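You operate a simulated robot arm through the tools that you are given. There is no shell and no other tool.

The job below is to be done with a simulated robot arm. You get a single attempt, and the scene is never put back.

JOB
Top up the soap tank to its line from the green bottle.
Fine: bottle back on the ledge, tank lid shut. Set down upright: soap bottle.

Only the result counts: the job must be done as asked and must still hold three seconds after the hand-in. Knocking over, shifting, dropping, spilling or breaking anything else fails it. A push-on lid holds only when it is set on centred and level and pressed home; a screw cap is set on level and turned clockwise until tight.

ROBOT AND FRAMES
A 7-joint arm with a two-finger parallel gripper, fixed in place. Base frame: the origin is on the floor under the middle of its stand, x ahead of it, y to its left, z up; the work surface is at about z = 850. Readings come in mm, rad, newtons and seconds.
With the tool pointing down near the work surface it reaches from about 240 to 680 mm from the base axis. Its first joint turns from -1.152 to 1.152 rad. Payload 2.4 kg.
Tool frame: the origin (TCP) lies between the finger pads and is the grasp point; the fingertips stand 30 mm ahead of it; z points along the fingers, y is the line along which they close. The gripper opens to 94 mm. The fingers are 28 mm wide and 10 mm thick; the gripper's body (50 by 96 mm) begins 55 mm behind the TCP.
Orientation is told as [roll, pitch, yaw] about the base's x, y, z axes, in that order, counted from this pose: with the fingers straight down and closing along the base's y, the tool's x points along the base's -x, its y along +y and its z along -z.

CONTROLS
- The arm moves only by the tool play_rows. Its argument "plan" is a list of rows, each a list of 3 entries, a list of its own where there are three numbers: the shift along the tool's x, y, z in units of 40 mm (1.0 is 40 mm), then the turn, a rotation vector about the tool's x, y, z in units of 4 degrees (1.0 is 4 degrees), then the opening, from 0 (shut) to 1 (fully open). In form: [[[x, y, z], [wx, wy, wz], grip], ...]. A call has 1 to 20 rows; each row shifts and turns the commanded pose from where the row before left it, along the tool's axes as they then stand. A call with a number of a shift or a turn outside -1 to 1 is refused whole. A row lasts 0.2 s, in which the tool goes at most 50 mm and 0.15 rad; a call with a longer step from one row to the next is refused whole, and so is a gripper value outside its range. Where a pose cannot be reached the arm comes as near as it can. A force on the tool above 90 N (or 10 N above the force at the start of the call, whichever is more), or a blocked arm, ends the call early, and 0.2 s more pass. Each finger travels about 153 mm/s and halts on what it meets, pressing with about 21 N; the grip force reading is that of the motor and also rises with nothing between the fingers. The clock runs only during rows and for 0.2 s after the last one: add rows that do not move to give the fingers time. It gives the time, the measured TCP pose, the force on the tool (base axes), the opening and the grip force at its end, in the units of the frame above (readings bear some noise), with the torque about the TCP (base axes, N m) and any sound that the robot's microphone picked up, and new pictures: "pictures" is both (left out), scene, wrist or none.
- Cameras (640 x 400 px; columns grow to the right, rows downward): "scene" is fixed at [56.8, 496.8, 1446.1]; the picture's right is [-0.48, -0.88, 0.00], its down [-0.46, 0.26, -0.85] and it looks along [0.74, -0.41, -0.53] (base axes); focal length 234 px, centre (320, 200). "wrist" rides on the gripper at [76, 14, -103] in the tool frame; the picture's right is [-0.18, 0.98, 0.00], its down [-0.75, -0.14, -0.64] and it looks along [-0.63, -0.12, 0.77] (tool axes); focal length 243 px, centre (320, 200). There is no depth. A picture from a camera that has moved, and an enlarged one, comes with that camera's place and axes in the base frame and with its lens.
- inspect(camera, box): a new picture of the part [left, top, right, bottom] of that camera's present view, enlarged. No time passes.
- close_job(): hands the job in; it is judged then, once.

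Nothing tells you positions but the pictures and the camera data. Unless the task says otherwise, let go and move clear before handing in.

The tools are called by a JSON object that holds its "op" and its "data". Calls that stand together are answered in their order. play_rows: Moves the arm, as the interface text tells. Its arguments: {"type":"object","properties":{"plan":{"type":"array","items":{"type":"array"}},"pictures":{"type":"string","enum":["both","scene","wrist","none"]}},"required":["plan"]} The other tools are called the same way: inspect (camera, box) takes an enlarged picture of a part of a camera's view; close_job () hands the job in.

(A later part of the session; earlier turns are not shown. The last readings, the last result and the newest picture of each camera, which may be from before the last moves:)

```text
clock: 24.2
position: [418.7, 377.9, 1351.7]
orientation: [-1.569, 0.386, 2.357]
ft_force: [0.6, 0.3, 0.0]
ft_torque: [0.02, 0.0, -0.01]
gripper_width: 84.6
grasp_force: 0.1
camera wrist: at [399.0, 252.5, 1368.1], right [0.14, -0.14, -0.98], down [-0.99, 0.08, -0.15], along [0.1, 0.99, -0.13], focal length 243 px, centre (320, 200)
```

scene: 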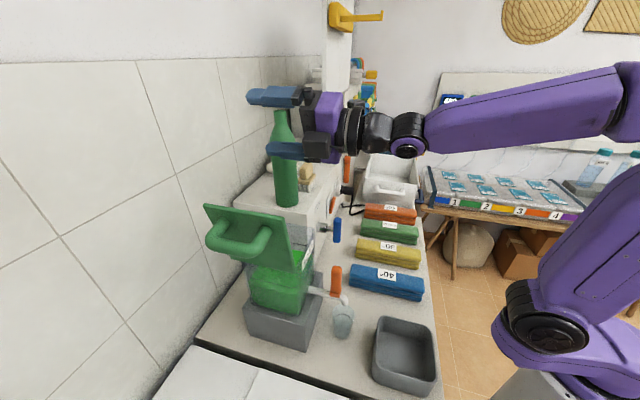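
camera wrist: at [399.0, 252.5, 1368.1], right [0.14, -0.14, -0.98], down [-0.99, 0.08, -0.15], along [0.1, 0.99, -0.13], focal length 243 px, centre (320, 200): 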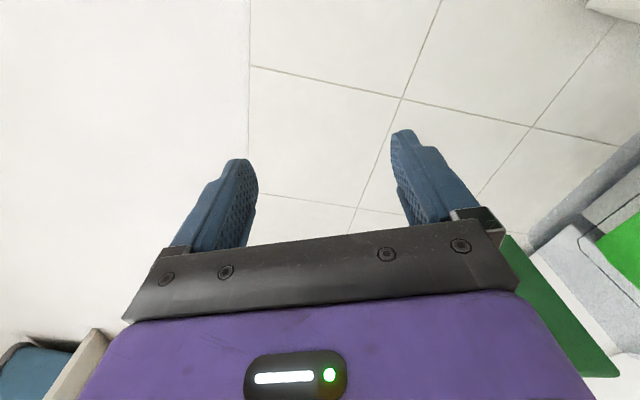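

The wrist can roll to at least 112°, which is plenty for pouring. I'll roll back upright while drawing back a little.

{"op": "play_rows", "data": {"plan": [[[0, 0, -0.05], [0, 0, 1], 0.95], [[0, 0, -0.05], [0, 0, 1], 0.95], [[0, 0, -0.05], [0, 0, 1], 0.95], [[0, 0, -0.05], [0, 0, 1], 0.95], [[0, 0, -0.05], [0, 0, 1], 0.95], [[0, 0, -0.05], [0, 0, 1], 0.95], [[0, 0, -0.05], [0, 0, 1], 0.95], [[0, 0, -0.05], [0, 0, 1], 0.95], [[0, 0, -0.05], [0, 0, 1], 0.95], [[0, 0, -0.05], [0, 0, 1], 0.95], [[0, 0, -0.05], [0, 0, 1], 0.95], [[0, 0, -0.05], [0, 0, 1], 0.95], [[0, 0, -0.05], [0, 0, 1], 0.95], [[0, 0, -0.05], [0, 0, 1], 0.95], [[0, 0, 0], [0, 0, 1], 0.95], [[0, 0, 0], [0, 0, 1], 0.95], [[0, 0, 0], [0, 0, 1], 0.95], [[0, 0, 0], [0, 0, 1], 0.95], [[0, 0, 0], [0, 0, 1], 0.95], [[0, 0, 0], [0, 0, 1], 0.95]], "pictures": "none"}}

{"op": "play_rows", "data": {"plan": [[[0, 0, 0], [0, 0, 1], 0.95], [[0, 0, 0], [0, 0, 1], 0.95], [[0, 0, 0], [0, 0, 1], 0.95], [[0, 0, 0], [0, 0, 1], 0.95], [[0, 0, 0], [0, 0, 1], 0.95], [[0, 0, 0], [0, 0, 1], 0.95], [[0, 0, 0], [0, 0, 1], 0.95], [[0, 0, 0], [0, 0, 1], 0.95]], "pictures": "none"}}

{"op": "inspect", "data": {"camera": "scene", "box": [200, 90, 360, 240]}}

```text
clock: 28.4
position: [398.3, 358.0, 1352.9]
orientation: [-1.567, -1.015, 2.353]
ft_force: [0.8, 0.6, 0.1]
ft_torque: [0.0, 0.03, 0.02]
gripper_width: 89.3
grasp_force: 0.1
```

```text
clock: 30.2
position: [398.5, 357.5, 1351.5]
orientation: [0.595, -1.567, 0.189]
ft_force: [0.3, 0.2, -0.1]
ft_torque: [0.01, -0.02, 0.01]
gripper_width: 89.4
grasp_force: 0.0
```

```text
2.67 times, centred on (280, 165) of scene
camera zoom: at [56.8, 496.8, 1446.1], right [-0.48, -0.88, 0.0], down [-0.46, 0.26, -0.85], along [0.74, -0.41, -0.53], focal length 625 px, centre (427, 293)
```

zoom: 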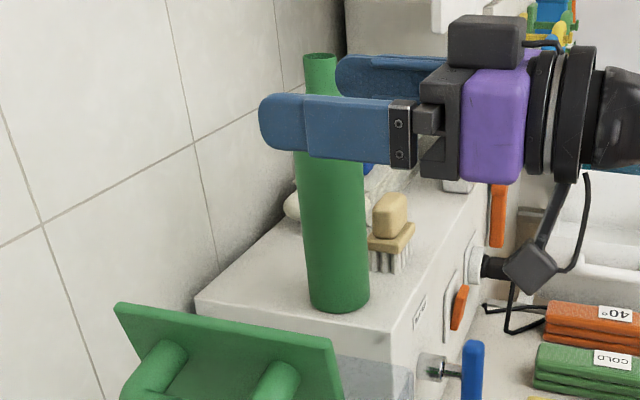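

The bottle centre works out to about s=637, t=202 (593, 308), base z≈1090. I'll move to a pre-grasp point in front of it with the tool horizontal at about z=1210.

{"op": "play_rows", "data": {"plan": [[[0.7, -0.865, 0], [0, 0, 0], 0.95], [[0.7, -0.865, 0], [0, 0, 0], 0.95], [[0.7, -0.865, 0], [0, 0, 0], 0.95], [[0.7, -0.865, 0], [0, 0, 0], 0.95], [[0.7, -0.865, 0], [0, 0, 0], 0.95], [[0, 0, 0], [0, 0, 0], 0.95]]}}

{"op": "inspect", "data": {"camera": "scene", "box": [220, 80, 380, 240]}}

{"op": "inspect", "data": {"camera": "wrist", "box": [160, 0, 480, 240]}}

```text
clock: 31.6
position: [519.6, 234.1, 1211.4]
orientation: [0.056, -1.568, 0.727]
ft_force: [0.9, 0.5, -0.6]
ft_torque: [-0.02, -0.02, 0.0]
gripper_width: 89.4
grasp_force: 0.1
camera wrist: at [437.5, 171.9, 1136.0], right [-0.69, 0.7, 0.18], down [-0.35, -0.55, 0.75], along [0.63, 0.46, 0.63], focal length 243 px, centre (320, 200)
```

scene: 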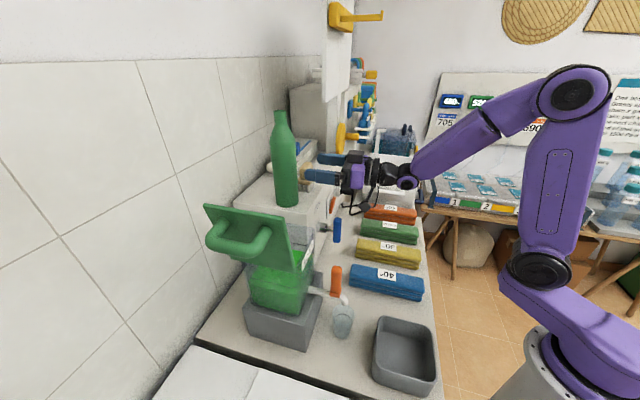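
wrist: 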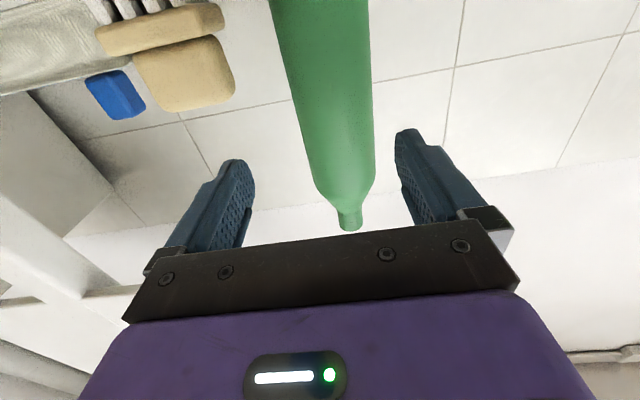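

```text
2.50 times, centred on (300, 160) of scene
camera zoom: at [56.9, 496.8, 1446.1], right [-0.48, -0.88, 0.0], down [-0.46, 0.26, -0.85], along [0.74, -0.41, -0.53], focal length 586 px, centre (370, 300)
```

zoom: 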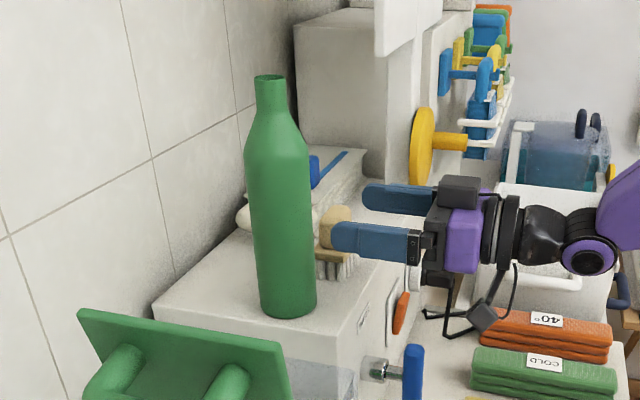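

```text
1.67 times, centred on (320, 120) of wrist
camera zoom: at [437.5, 171.9, 1136.0], right [-0.69, 0.7, 0.18], down [-0.35, -0.55, 0.75], along [0.63, 0.46, 0.63], focal length 404 px, centre (320, 333)
```

zoom: 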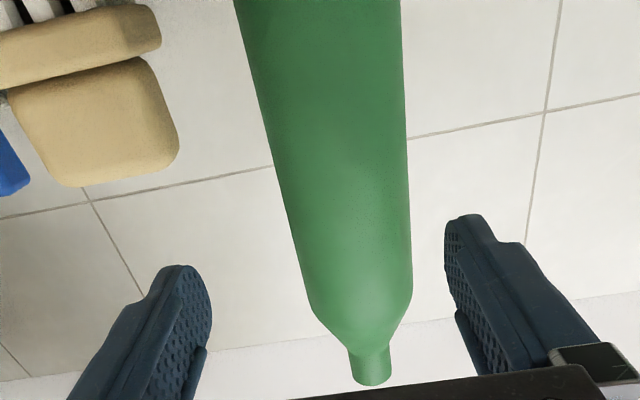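

The wrist view puts the bottle about 11 mm further toward -t than I had it, at s≈629, t≈191, base z≈1098. I'll shift across and advance most of the way, then check.

{"op": "play_rows", "data": {"plan": [[[0, 0.275, 0.3], [0, 0, 0], 0.98], [[0, 0, 0.6], [0, 0, 0], 0.98], [[0, 0, 0.6], [0, 0, 0], 0.98], [[0, 0, 0.4], [0, 0, 0], 0.98]]}}

{"op": "inspect", "data": {"camera": "scene", "box": [220, 80, 380, 240]}}

{"op": "inspect", "data": {"camera": "wrist", "box": [160, 0, 480, 240]}}

```text
clock: 32.6
position: [566.5, 296.0, 1212.2]
orientation: [0.086, -1.568, 0.7]
ft_force: [-0.4, 0.0, 0.0]
ft_torque: [0.04, -0.03, 0.0]
gripper_width: 92.1
grasp_force: 0.0
camera wrist: at [483.3, 235.0, 1135.7], right [-0.69, 0.7, 0.18], down [-0.35, -0.55, 0.75], along [0.63, 0.46, 0.63], focal length 243 px, centre (320, 200)
```

scene: 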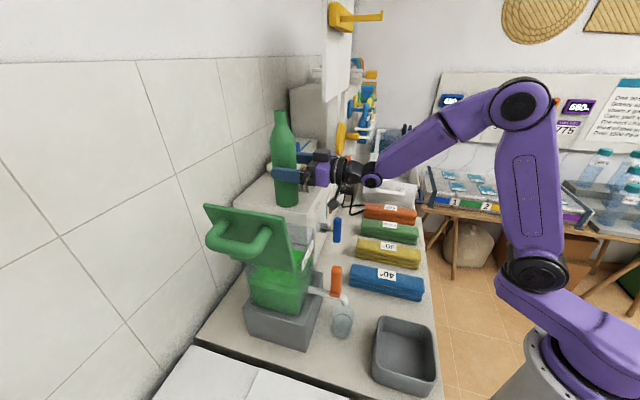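
wrist: 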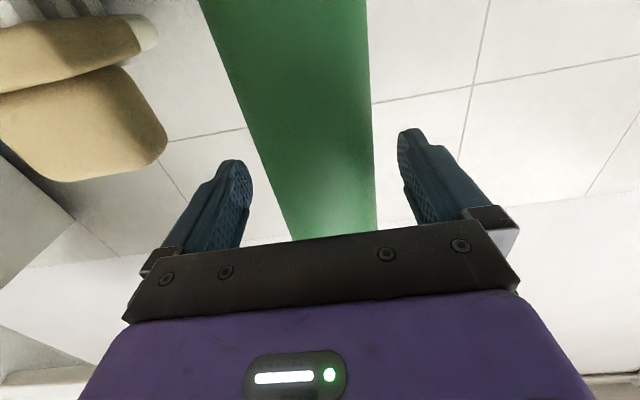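

```text
2.50 times, centred on (300, 160) of scene
camera zoom: at [56.8, 496.8, 1446.1], right [-0.48, -0.88, 0.0], down [-0.46, 0.26, -0.85], along [0.74, -0.41, -0.53], focal length 586 px, centre (370, 300)
```

zoom: 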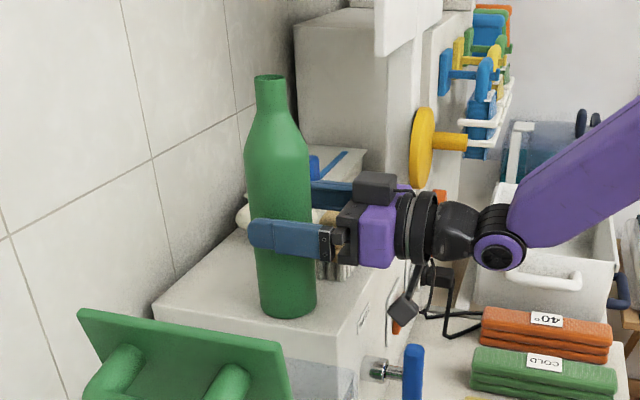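

```text
1.67 times, centred on (320, 120) of wrist
camera zoom: at [483.3, 235.0, 1135.7], right [-0.69, 0.7, 0.18], down [-0.35, -0.55, 0.75], along [0.63, 0.46, 0.63], focal length 404 px, centre (320, 333)
```

zoom: 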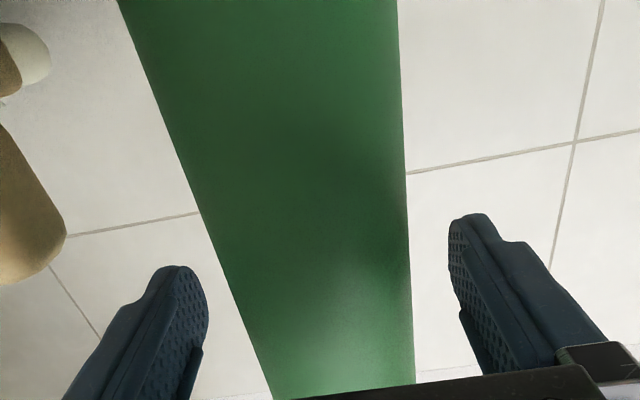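

The bottle is centred between the fingers. I'll advance the last ~19 mm and close on it.

{"op": "play_rows", "data": {"plan": [[[0, 0, 0.25], [0, 0, 0], 0.98], [[0, 0, 0.2], [0, 0, 0], 0.98], [[0, 0, 0], [0, 0, 0], 0.75], [[0, 0, 0], [0, 0, 0], 0.5], [[0, 0, 0], [0, 0, 0], 0.3], [[0, 0, 0], [0, 0, 0], 0.3]]}}

{"op": "inspect", "data": {"camera": "scene", "box": [220, 80, 380, 240]}}

```text
clock: 34.0
position: [578.2, 309.3, 1211.3]
orientation: [-0.133, -1.568, 0.916]
ft_force: [0.4, 1.3, -0.1]
ft_torque: [0.06, -0.23, 0.07]
gripper_width: 65.9
grasp_force: 20.9
camera wrist: at [496.0, 247.4, 1135.5], right [-0.69, 0.7, 0.18], down [-0.35, -0.55, 0.75], along [0.63, 0.46, 0.63], focal length 243 px, centre (320, 200)
```

scene: 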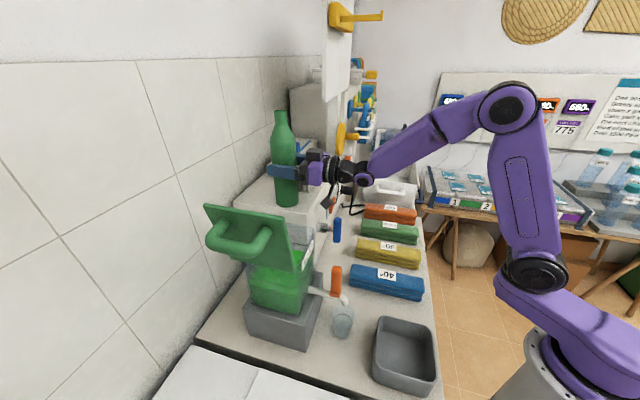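
wrist: 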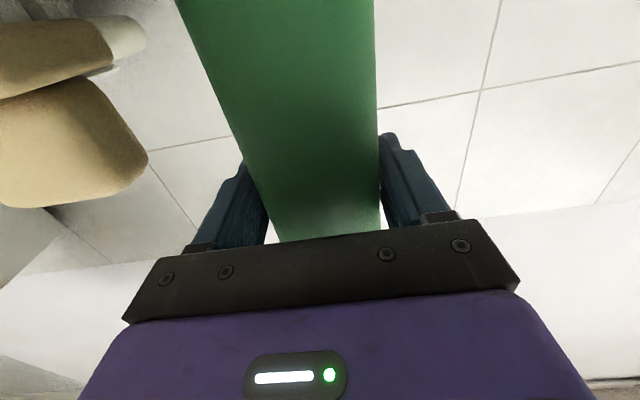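

```text
2.50 times, centred on (300, 160) of scene
camera zoom: at [56.9, 496.9, 1446.1], right [-0.48, -0.88, 0.0], down [-0.46, 0.26, -0.85], along [0.74, -0.41, -0.53], focal length 586 px, centre (370, 300)
```

zoom: 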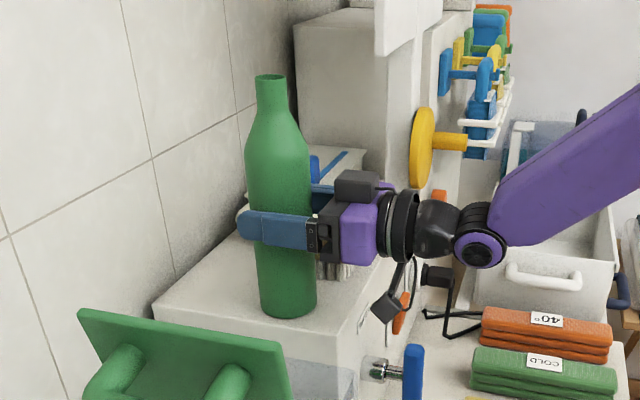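

The bottle is gripped (65.9 mm, 20.9 N) at TCP (578, 309, 1211). I'll lift it slightly to check the hold and its weight.

{"op": "play_rows", "data": {"plan": [[[-0.2, 0, 0], [0, 0, 0], 0.3], [[-0.4, 0, 0], [0, 0, 0], 0.3], [[0, 0, 0], [0, 0, 0], 0.3]]}}

{"op": "inspect", "data": {"camera": "scene", "box": [220, 80, 380, 240]}}

```text
clock: 34.8
position: [579.9, 311.1, 1234.1]
orientation: [0.009, -1.566, 0.777]
ft_force: [-0.4, 0.0, -5.2]
ft_torque: [-0.01, 0.05, 0.0]
gripper_width: 65.9
grasp_force: 20.8
camera wrist: at [496.2, 247.9, 1159.2], right [-0.69, 0.7, 0.18], down [-0.35, -0.55, 0.76], along [0.63, 0.46, 0.63], focal length 243 px, centre (320, 200)
```

scene: 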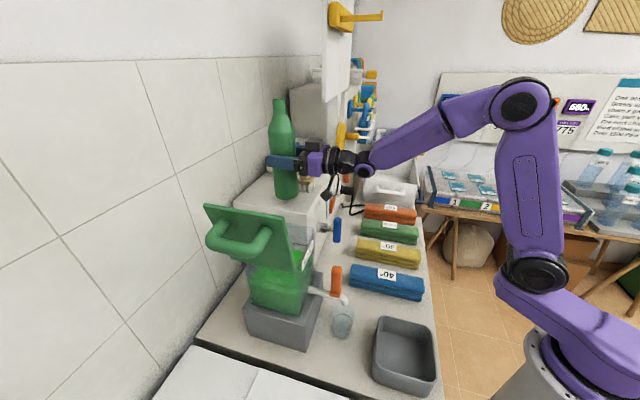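
wrist: 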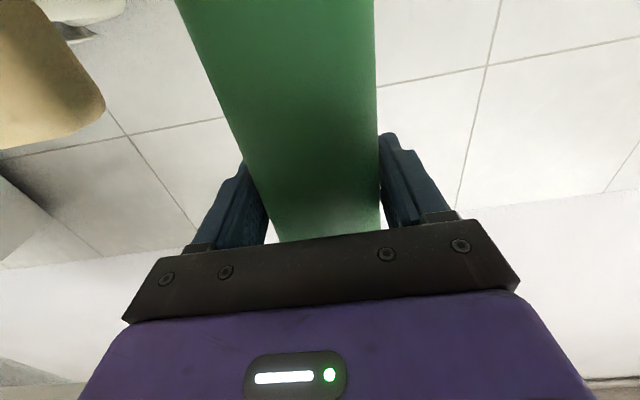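

```text
2.50 times, centred on (300, 160) of scene
camera zoom: at [56.9, 496.9, 1446.1], right [-0.48, -0.88, 0.0], down [-0.46, 0.26, -0.85], along [0.74, -0.41, -0.53], focal length 586 px, centre (370, 300)
```

zoom: 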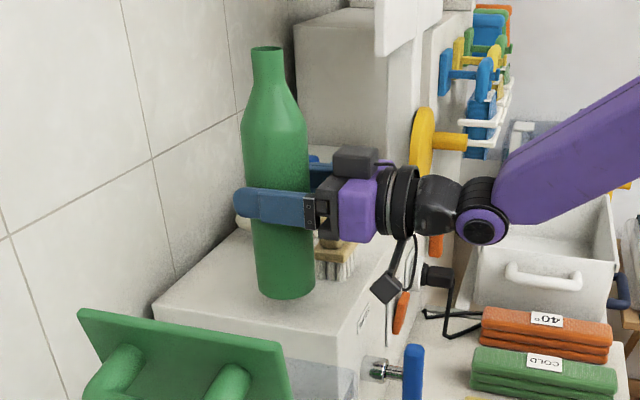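

The grip holds; the load is about 5.2 N, so roughly 0.4 kg of soap. I'll raise the bottle and bring it to the pouring station beside the tank, still upright.

{"op": "play_rows", "data": {"plan": [[[-0.7, 0, 0], [0, 0, 0], 0.3], [[-0.85, 0, 0], [0, 0, 0], 0.3], [[-0.85, 0, 0], [0, 0, 0], 0.3], [[0, 0.25, -0.45], [0, 0, 0], 0.3], [[0, 0.25, -0.45], [0, 0, 0], 0.3], [[0, 0.25, -0.45], [0, 0, 0], 0.3], [[0, 0, 0], [0, 0, 0], 0.3]], "pictures": "scene"}}

```text
clock: 36.4
position: [521.3, 293.9, 1331.1]
orientation: [0.177, -1.567, 0.61]
ft_force: [0.2, -0.5, -5.3]
ft_torque: [0.0, 0.0, 0.0]
gripper_width: 65.6
grasp_force: 20.9
```

scene: 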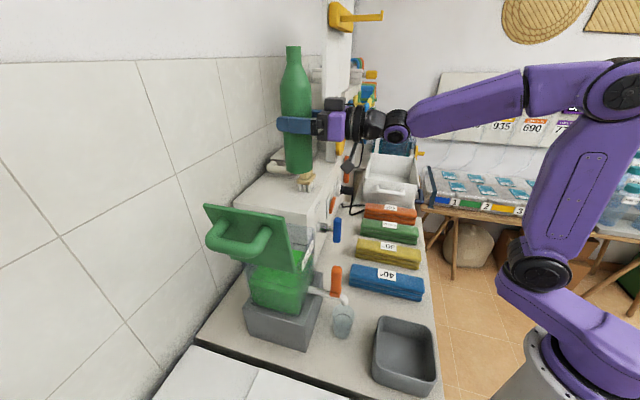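

The bottle is at s≈576, t≈161, z≈1331. I'll tilt it to 48° toward the tank while lowering gently, before any soap should flow.

{"op": "play_rows", "data": {"plan": [[[0.15, 0, 0], [0, 0, -1], 0.3], [[0.15, 0.01, 0], [0, 0, -1], 0.3], [[0.149, 0.021, 0], [0, 0, -1], 0.3], [[0.147, 0.031, 0], [0, 0, -1], 0.3], [[0.144, 0.041, 0], [0, 0, -1], 0.3], [[0.141, 0.051, 0], [0, 0, -1], 0.3], [[0.137, 0.061, 0], [0, 0, -1], 0.3], [[0.132, 0.07, 0], [0, 0, -1], 0.3], [[0.127, 0.08, 0], [0, 0, -1], 0.3], [[0.121, 0.088, 0], [0, 0, -1], 0.3], [[0.115, 0.096, 0], [0, 0, -1], 0.3], [[0.108, 0.104, 0], [0, 0, -1], 0.3]]}}

{"op": "inspect", "data": {"camera": "scene", "box": [200, 120, 360, 320]}}

```text
clock: 39.0
position: [520.6, 292.6, 1260.5]
orientation: [-1.566, -0.73, 2.353]
ft_force: [0.0, 0.3, -4.5]
ft_torque: [0.01, 0.06, 0.03]
gripper_width: 65.7
grasp_force: 21.1
camera wrist: at [481.1, 187.0, 1199.2], right [-0.56, 0.56, -0.61], down [-0.78, -0.12, 0.61], along [0.27, 0.82, 0.51], focal length 243 px, centre (320, 200)
```

scene: 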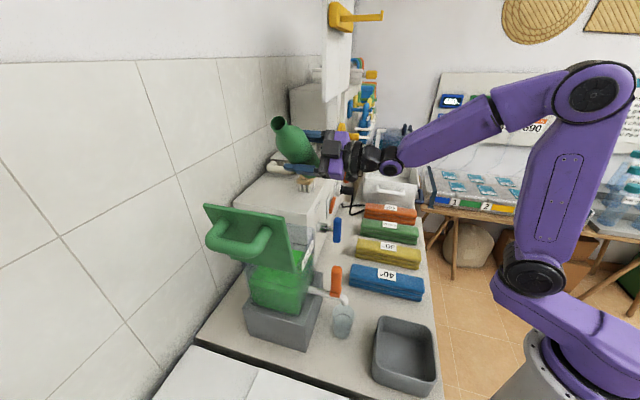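
wrist: 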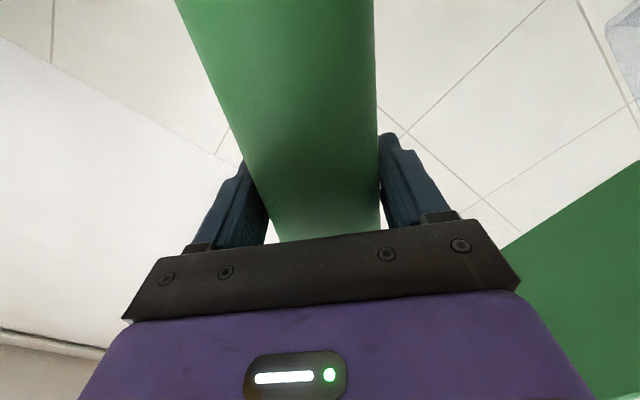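

```text
2.00 times, centred on (280, 220) of scene
camera zoom: at [56.9, 496.9, 1446.1], right [-0.48, -0.88, 0.0], down [-0.46, 0.26, -0.85], along [0.74, -0.41, -0.53], focal length 469 px, centre (400, 160)
```

zoom: 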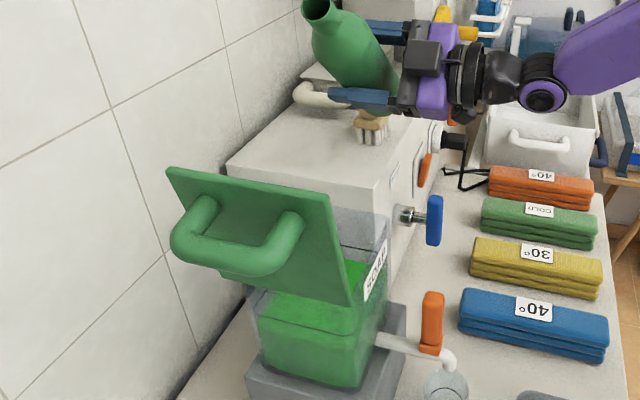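

All stable at 48°. Next I'll go to 60° and lower, with the lip inside the tank opening.

{"op": "play_rows", "data": {"plan": [[[0.279, 0.31, 0], [0, 0, -1], 0.3], [[0.257, 0.329, 0], [0, 0, -1], 0.3], [[0.233, 0.346, 0], [0, 0, -1], 0.3], [[0, 0, 0], [0, 0, 0], 0.3]]}}

{"op": "inspect", "data": {"camera": "scene", "box": [200, 120, 360, 320]}}

```text
clock: 40.0
position: [521.7, 291.0, 1209.5]
orientation: [-1.566, -0.525, 2.354]
ft_force: [-0.7, -0.6, -5.3]
ft_torque: [0.07, 0.09, -0.02]
gripper_width: 65.8
grasp_force: 21.0
camera wrist: at [489.4, 178.1, 1158.7], right [-0.46, 0.46, -0.76], down [-0.86, -0.04, 0.5], along [0.2, 0.89, 0.42], focal length 243 px, centre (320, 200)
```

scene: 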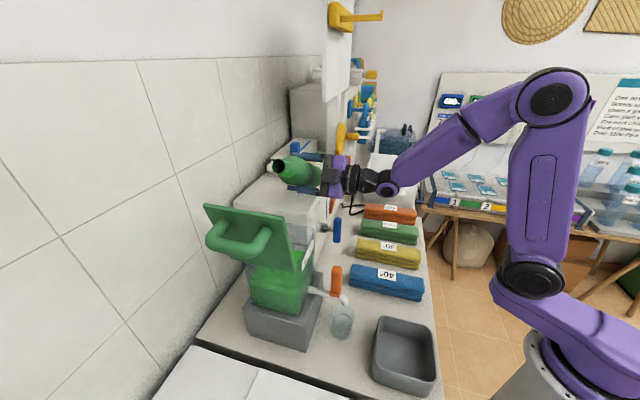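
wrist: 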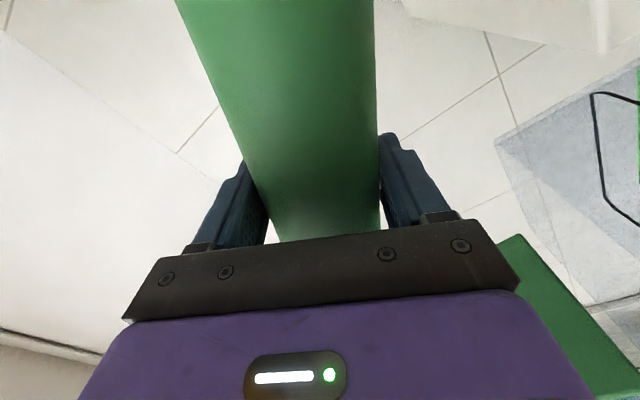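

```text
2.00 times, centred on (280, 220) of scene
camera zoom: at [56.9, 496.9, 1446.1], right [-0.48, -0.88, 0.0], down [-0.46, 0.26, -0.85], along [0.74, -0.41, -0.53], focal length 469 px, centre (400, 160)
```

zoom: 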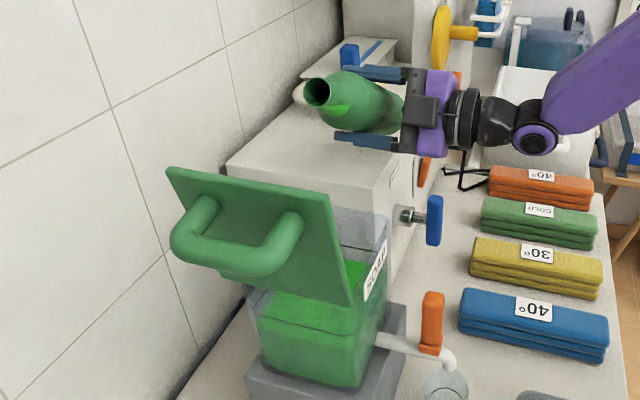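

I can see what looks like the liquid surface in the bottle's neck. I'll look closer.

{"op": "inspect", "data": {"camera": "scene", "box": [260, 145, 320, 195]}}

{"op": "inspect", "data": {"camera": "scene", "box": [230, 240, 330, 320]}}

```text
8.00 times, centred on (290, 170) of scene
camera zoom: at [56.9, 496.9, 1446.1], right [-0.48, -0.88, 0.0], down [-0.46, 0.26, -0.85], along [0.74, -0.41, -0.53], focal length 1874 px, centre (560, 440)
```

zoom: 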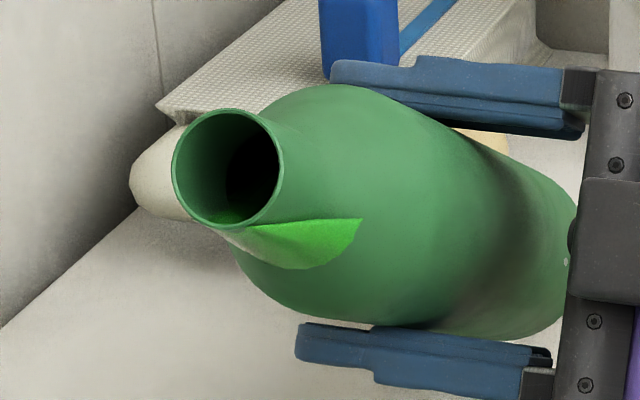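

```text
5.00 times, centred on (280, 280) of scene
camera zoom: at [56.9, 496.9, 1446.1], right [-0.48, -0.88, 0.0], down [-0.46, 0.26, -0.85], along [0.74, -0.41, -0.53], focal length 1172 px, centre (520, -200)
```

zoom: 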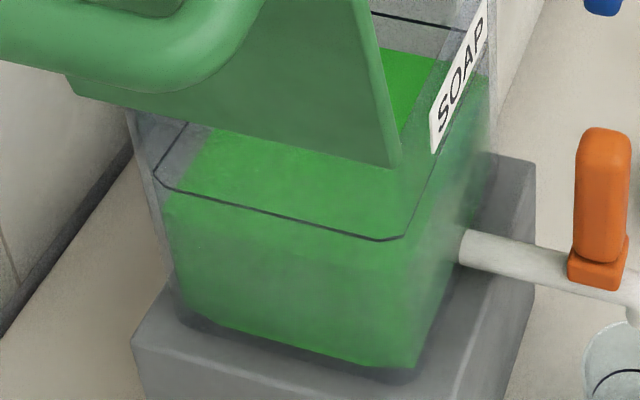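

The soap is close to the lip at 60°, and the lip sits over the tank (t≈47). I'll lower a little and tilt in small steps, watching the level.

{"op": "play_rows", "data": {"plan": [[[0.15, 0.26, 0], [0, 0, 0], 0.3], [[0, 0, 0], [0, 0, -0.5], 0.3], [[0, 0, 0], [0, 0, -0.5], 0.3], [[0, 0, 0], [0, 0, 0], 0.3]]}}

{"op": "inspect", "data": {"camera": "scene", "box": [230, 140, 350, 320]}}

{"op": "inspect", "data": {"camera": "scene", "box": [260, 145, 320, 195]}}

```text
clock: 41.0
position: [520.5, 292.0, 1197.9]
orientation: [-1.568, -0.453, 2.354]
ft_force: [0.3, -0.6, -5.4]
ft_torque: [0.09, 0.09, -0.02]
gripper_width: 65.8
grasp_force: 20.7
camera wrist: at [492.1, 176.4, 1151.8], right [-0.42, 0.42, -0.8], down [-0.89, -0.02, 0.46], along [0.18, 0.91, 0.38], focal length 243 px, centre (320, 200)
```

scene: 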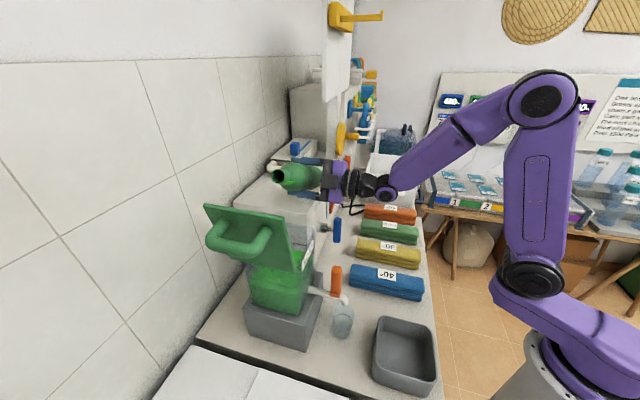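
wrist: 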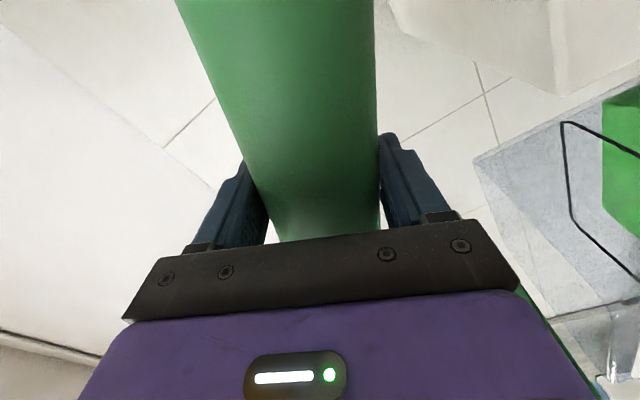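

```text
2.22 times, centred on (290, 230) of scene
camera zoom: at [56.9, 496.9, 1446.1], right [-0.48, -0.88, 0.0], down [-0.46, 0.26, -0.85], along [0.74, -0.41, -0.53], focal length 521 px, centre (387, 133)
```

zoom: 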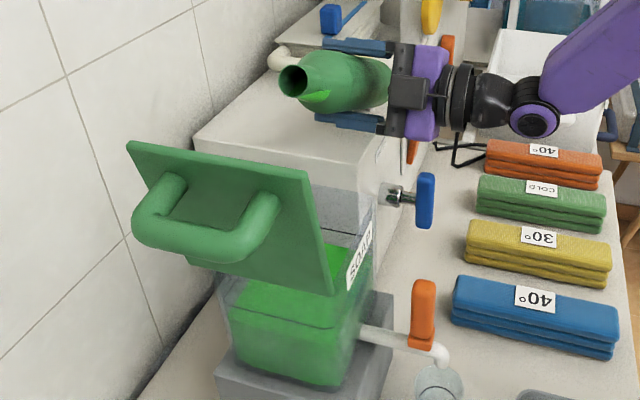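

```text
8.00 times, centred on (290, 170) of scene
camera zoom: at [56.9, 496.9, 1446.1], right [-0.48, -0.88, 0.0], down [-0.46, 0.26, -0.85], along [0.74, -0.41, -0.53], focal length 1874 px, centre (560, 440)
```

zoom: 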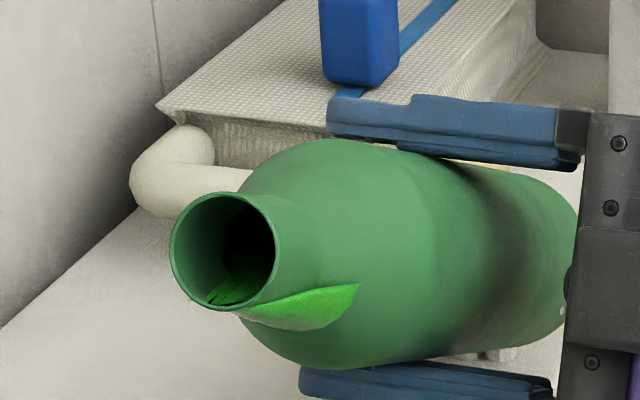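

The soap is now visible inside the neck just short of the lip, with no flow yet. I'll lower a touch more and tilt a further 2°.

{"op": "play_rows", "data": {"plan": [[[0.0877, 0.18, 0], [0, 0, 0], 0.3], [[0, 0, 0], [0, 0, -0.25], 0.3], [[0, 0, 0], [0, 0, -0.25], 0.3], [[0, 0, 0], [0, 0, 0], 0.3]], "pictures": "scene"}}

{"op": "inspect", "data": {"camera": "scene", "box": [230, 140, 350, 320]}}

{"op": "inspect", "data": {"camera": "scene", "box": [230, 240, 330, 320]}}

```text
clock: 42.0
position: [521.2, 292.2, 1190.7]
orientation: [-1.568, -0.419, 2.354]
ft_force: [-0.4, 0.2, -6.0]
ft_torque: [0.06, 0.08, 0.01]
gripper_width: 65.9
grasp_force: 21.0
```

scene: 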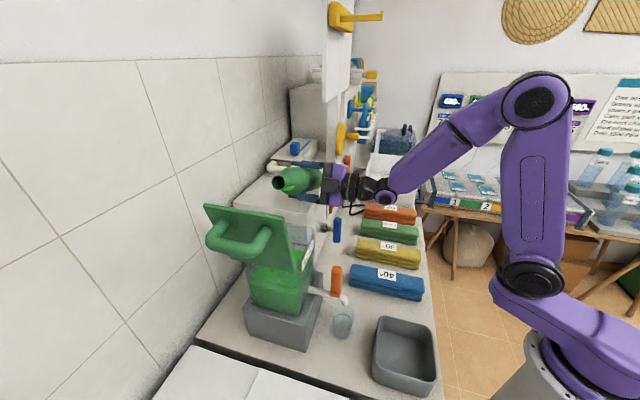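

```text
2.22 times, centred on (290, 230) of scene
camera zoom: at [56.9, 496.9, 1446.1], right [-0.48, -0.88, 0.0], down [-0.46, 0.26, -0.85], along [0.74, -0.41, -0.53], focal length 521 px, centre (387, 133)
```

zoom: 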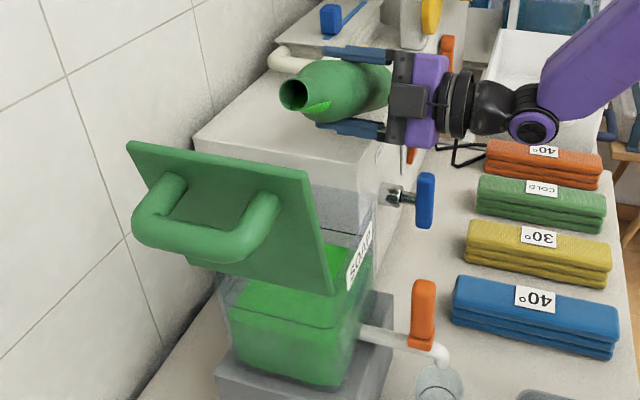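

```text
5.00 times, centred on (280, 280) of scene
camera zoom: at [56.9, 496.9, 1446.1], right [-0.48, -0.88, 0.0], down [-0.46, 0.26, -0.85], along [0.74, -0.41, -0.53], focal length 1172 px, centre (520, -200)
```

zoom: 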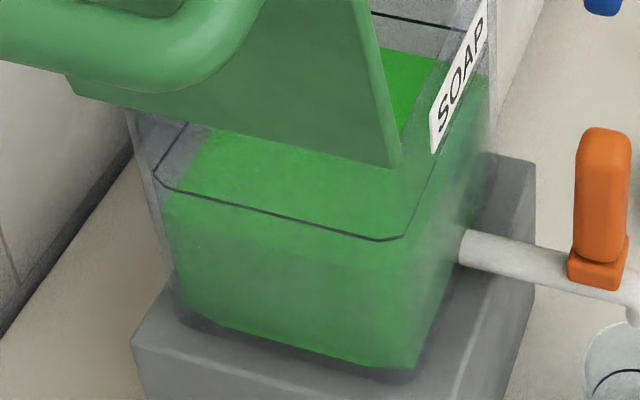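

There's no flow yet. I'll tilt another 2° and hold.

{"op": "play_rows", "data": {"plan": [[[0, 0, 0], [0, 0, -0.25], 0.3], [[0, 0, 0], [0, 0, -0.25], 0.3], [[0, 0, 0], [0, 0, 0], 0.3], [[0, 0, 0], [0, 0, 0], 0.3]], "pictures": "scene"}}

{"op": "inspect", "data": {"camera": "scene", "box": [260, 145, 320, 195]}}

{"op": "inspect", "data": {"camera": "scene", "box": [230, 240, 330, 320]}}

```text
clock: 43.0
position: [520.2, 293.6, 1190.6]
orientation: [-1.568, -0.385, 2.358]
ft_force: [0.3, -0.1, -4.9]
ft_torque: [0.07, 0.08, -0.04]
gripper_width: 65.9
grasp_force: 21.0
```

scene: 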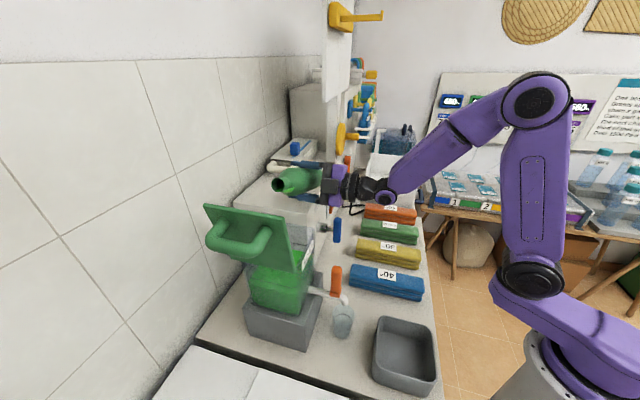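

```text
8.00 times, centred on (290, 170) of scene
camera zoom: at [56.9, 496.9, 1446.1], right [-0.48, -0.88, 0.0], down [-0.46, 0.26, -0.85], along [0.74, -0.41, -0.53], focal length 1874 px, centre (560, 440)
```

zoom: 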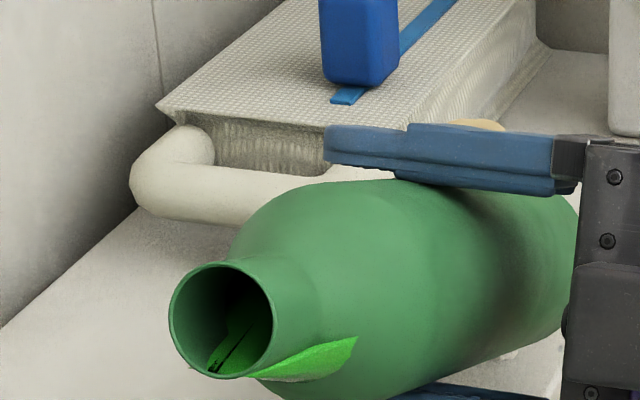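

```text
5.00 times, centred on (280, 280) of scene
camera zoom: at [56.9, 496.9, 1446.1], right [-0.48, -0.88, 0.0], down [-0.46, 0.26, -0.85], along [0.74, -0.41, -0.53], focal length 1172 px, centre (520, -200)
```

zoom: 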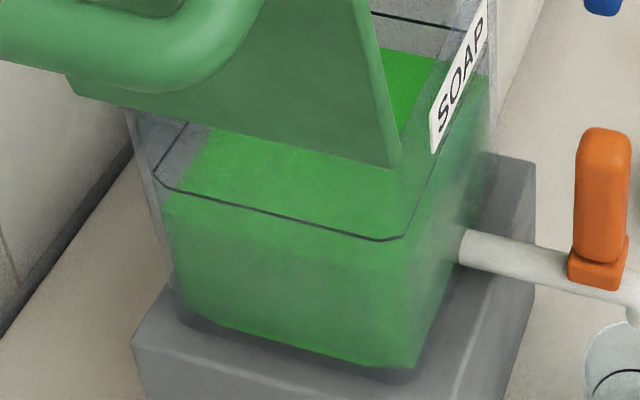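

The liquid is at the neck but not over the lip at 68°. I'll go to 70°, slightly lower.

{"op": "play_rows", "data": {"plan": [[[0.056, 0.139, 0], [0, 0, -0.25], 0.3], [[0, 0, 0], [0, 0, -0.25], 0.3], [[0, 0, 0], [0, 0, 0], 0.3], [[0, 0, 0], [0, 0, 0], 0.3]], "pictures": "scene"}}

{"op": "inspect", "data": {"camera": "scene", "box": [230, 160, 310, 240]}}

{"op": "inspect", "data": {"camera": "scene", "box": [230, 240, 330, 320]}}

```text
clock: 44.0
position: [520.4, 293.5, 1184.9]
orientation: [-1.569, -0.349, 2.355]
ft_force: [1.0, -0.4, -4.9]
ft_torque: [0.09, 0.1, -0.01]
gripper_width: 65.7
grasp_force: 20.6
```

scene: 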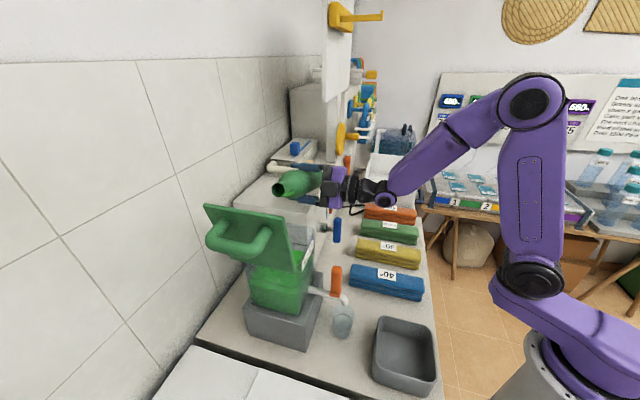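

```text
5.00 times, centred on (270, 200) of scene
camera zoom: at [56.9, 496.9, 1446.1], right [-0.48, -0.88, 0.0], down [-0.46, 0.26, -0.85], along [0.74, -0.41, -0.53], focal length 1172 px, centre (570, 200)
```

zoom: 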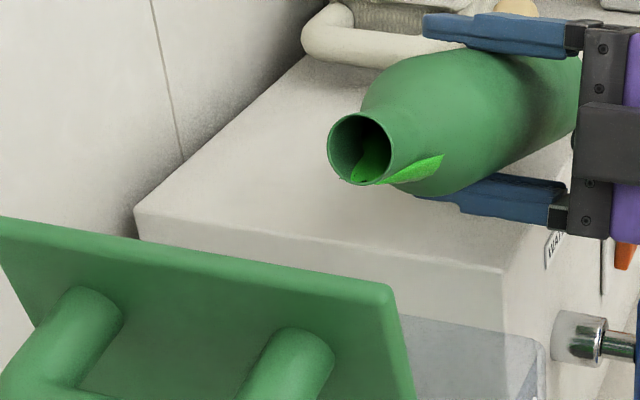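

```text
5.00 times, centred on (280, 280) of scene
camera zoom: at [56.9, 496.9, 1446.1], right [-0.48, -0.88, 0.0], down [-0.46, 0.26, -0.85], along [0.74, -0.41, -0.53], focal length 1172 px, centre (520, -200)
```

zoom: 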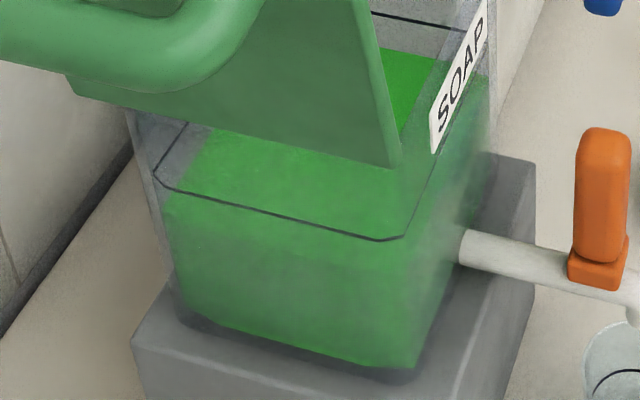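

It's about to reach the lip. I'll go to 72° in small steps and hold.

{"op": "play_rows", "data": {"plan": [[[0, 0, 0], [0, 0, -0.25], 0.3], [[0, 0, 0], [0, 0, -0.25], 0.3], [[0, 0, 0], [0, 0, 0], 0.3], [[0, 0, 0], [0, 0, 0], 0.3]], "pictures": "scene"}}

{"op": "inspect", "data": {"camera": "scene", "box": [230, 160, 310, 240]}}

{"op": "inspect", "data": {"camera": "scene", "box": [230, 240, 330, 320]}}

```text
clock: 45.0
position: [520.3, 292.8, 1184.8]
orientation: [-1.568, -0.313, 2.354]
ft_force: [-0.6, 0.7, -6.1]
ft_torque: [0.04, 0.11, 0.03]
gripper_width: 66.0
grasp_force: 21.1
```

scene: 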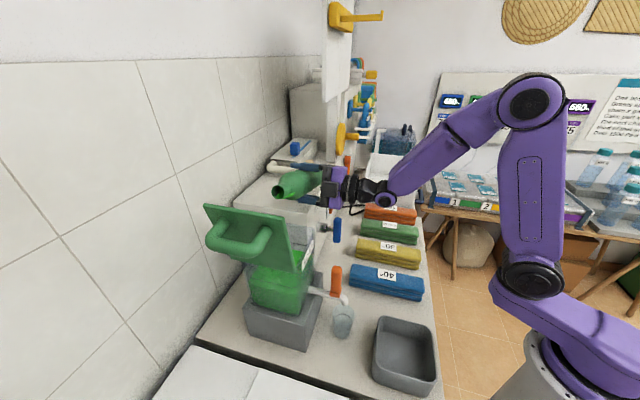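

```text
5.00 times, centred on (270, 200) of scene
camera zoom: at [56.9, 496.9, 1446.1], right [-0.48, -0.88, 0.0], down [-0.46, 0.26, -0.85], along [0.74, -0.41, -0.53], focal length 1172 px, centre (570, 200)
```

zoom: 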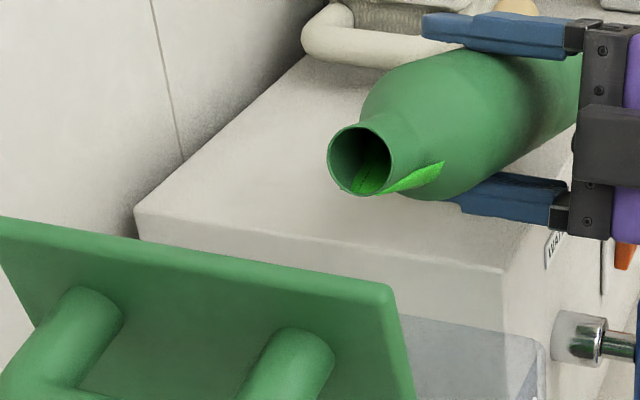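

```text
5.00 times, centred on (280, 280) of scene
camera zoom: at [56.9, 496.9, 1446.1], right [-0.48, -0.88, 0.0], down [-0.46, 0.26, -0.85], along [0.74, -0.41, -0.53], focal length 1172 px, centre (520, -200)
```

zoom: 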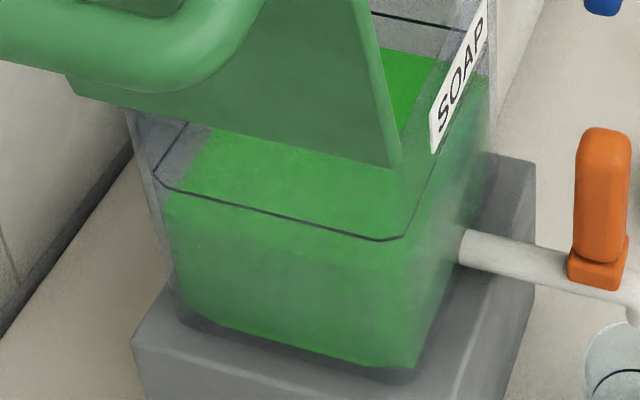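

Still no flow at 72°. I'll go on to 74° and a little lower.

{"op": "play_rows", "data": {"plan": [[[0.03, 0.09, 0], [0, 0, -0.25], 0.3], [[0, 0, 0], [0, 0, -0.25], 0.3], [[0, 0, 0], [0, 0, 0], 0.3], [[0, 0, 0], [0, 0, 0], 0.3]], "pictures": "scene"}}

{"op": "inspect", "data": {"camera": "scene", "box": [230, 160, 310, 240]}}

{"op": "inspect", "data": {"camera": "scene", "box": [230, 240, 330, 320]}}

```text
clock: 46.0
position: [520.4, 293.5, 1179.7]
orientation: [-1.568, -0.28, 2.353]
ft_force: [-0.5, 0.1, -4.3]
ft_torque: [0.08, 0.07, 0.0]
gripper_width: 65.9
grasp_force: 21.0
```

scene: 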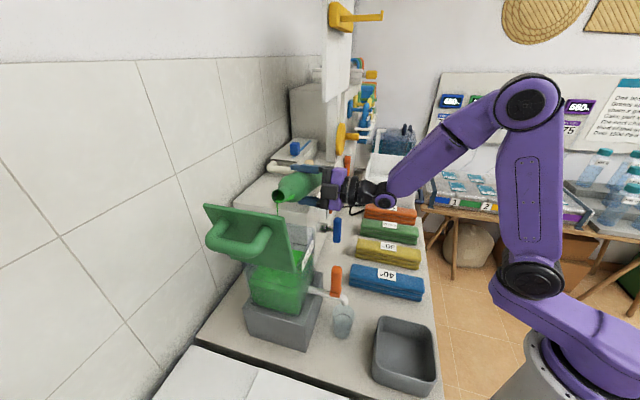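

```text
5.00 times, centred on (270, 200) of scene
camera zoom: at [56.9, 496.9, 1446.1], right [-0.48, -0.88, 0.0], down [-0.46, 0.26, -0.85], along [0.74, -0.41, -0.53], focal length 1172 px, centre (570, 200)
```

zoom: 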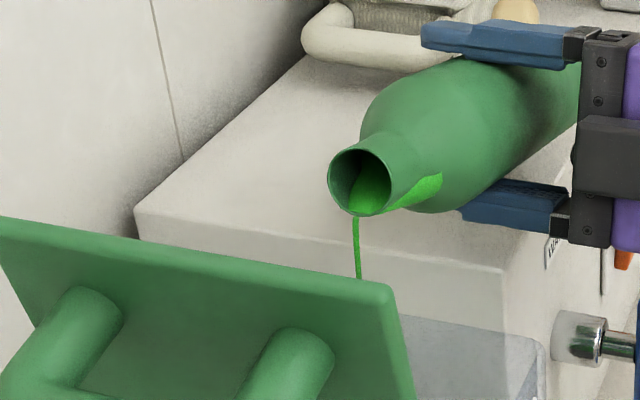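

```text
5.00 times, centred on (280, 280) of scene
camera zoom: at [56.9, 496.9, 1446.1], right [-0.48, -0.88, 0.0], down [-0.46, 0.26, -0.85], along [0.74, -0.41, -0.53], focal length 1172 px, centre (520, -200)
```

zoom: 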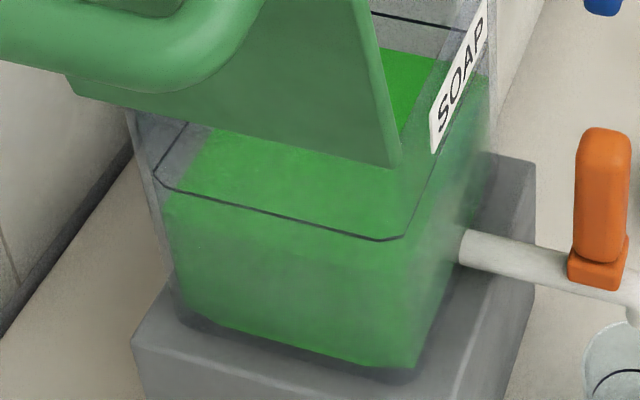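

A thin stream has started, falling straight down into the tank at t≈36. I'll increase the tilt in small steps and watch the level.

{"op": "play_rows", "data": {"plan": [[[0.02, 0.08, 0], [0, 0, -0.25], 0.3], [[0, 0, 0], [0, 0, -0.25], 0.3], [[0, 0, 0], [0, 0, 0], 0.3], [[0, 0, 0], [0, 0, 0], 0.3], [[0, 0, 0], [0, 0, 0], 0.3]]}}

{"op": "inspect", "data": {"camera": "scene", "box": [230, 160, 310, 240]}}

{"op": "inspect", "data": {"camera": "scene", "box": [230, 240, 330, 320]}}

```text
clock: 47.2
position: [519.7, 292.0, 1177.6]
orientation: [-1.569, -0.245, 2.354]
ft_force: [0.0, -0.1, -5.7]
ft_torque: [0.06, 0.05, 0.0]
gripper_width: 65.7
grasp_force: 21.0
camera wrist: at [496.8, 170.6, 1144.9], right [-0.3, 0.29, -0.91], down [-0.95, 0.04, 0.32], along [0.13, 0.96, 0.27], focal length 243 px, centre (320, 200)
```

scene: 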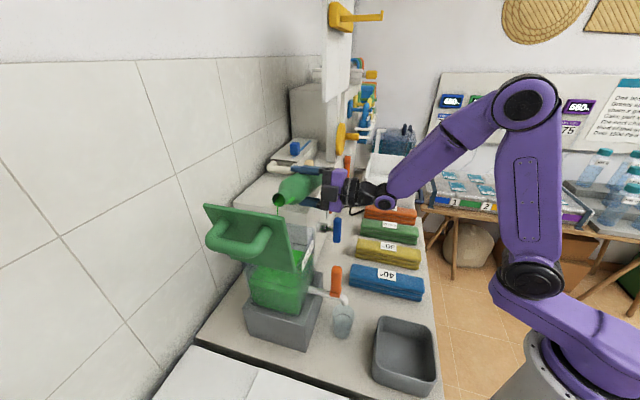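
wrist: 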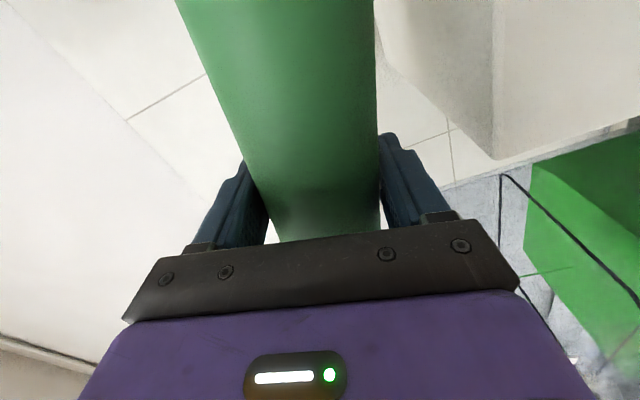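

```text
5.00 times, centred on (270, 200) of scene
camera zoom: at [56.9, 496.9, 1446.1], right [-0.48, -0.88, 0.0], down [-0.46, 0.26, -0.85], along [0.74, -0.41, -0.53], focal length 1172 px, centre (570, 200)
```

zoom: 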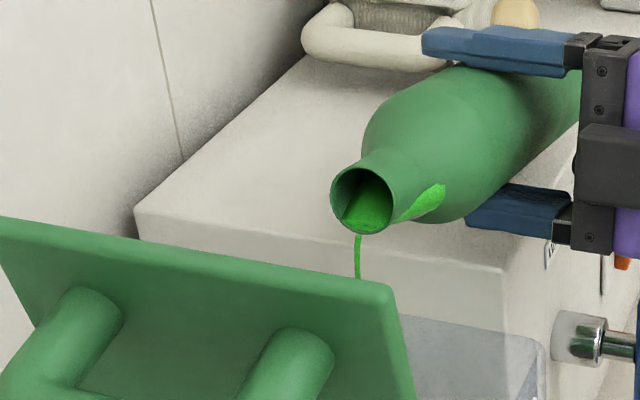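

```text
5.00 times, centred on (280, 280) of scene
camera zoom: at [56.9, 496.9, 1446.1], right [-0.48, -0.88, 0.0], down [-0.46, 0.26, -0.85], along [0.74, -0.41, -0.53], focal length 1172 px, centre (520, -200)
```

zoom: 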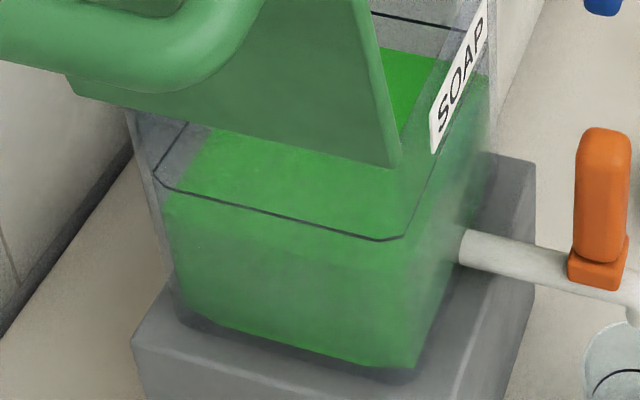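

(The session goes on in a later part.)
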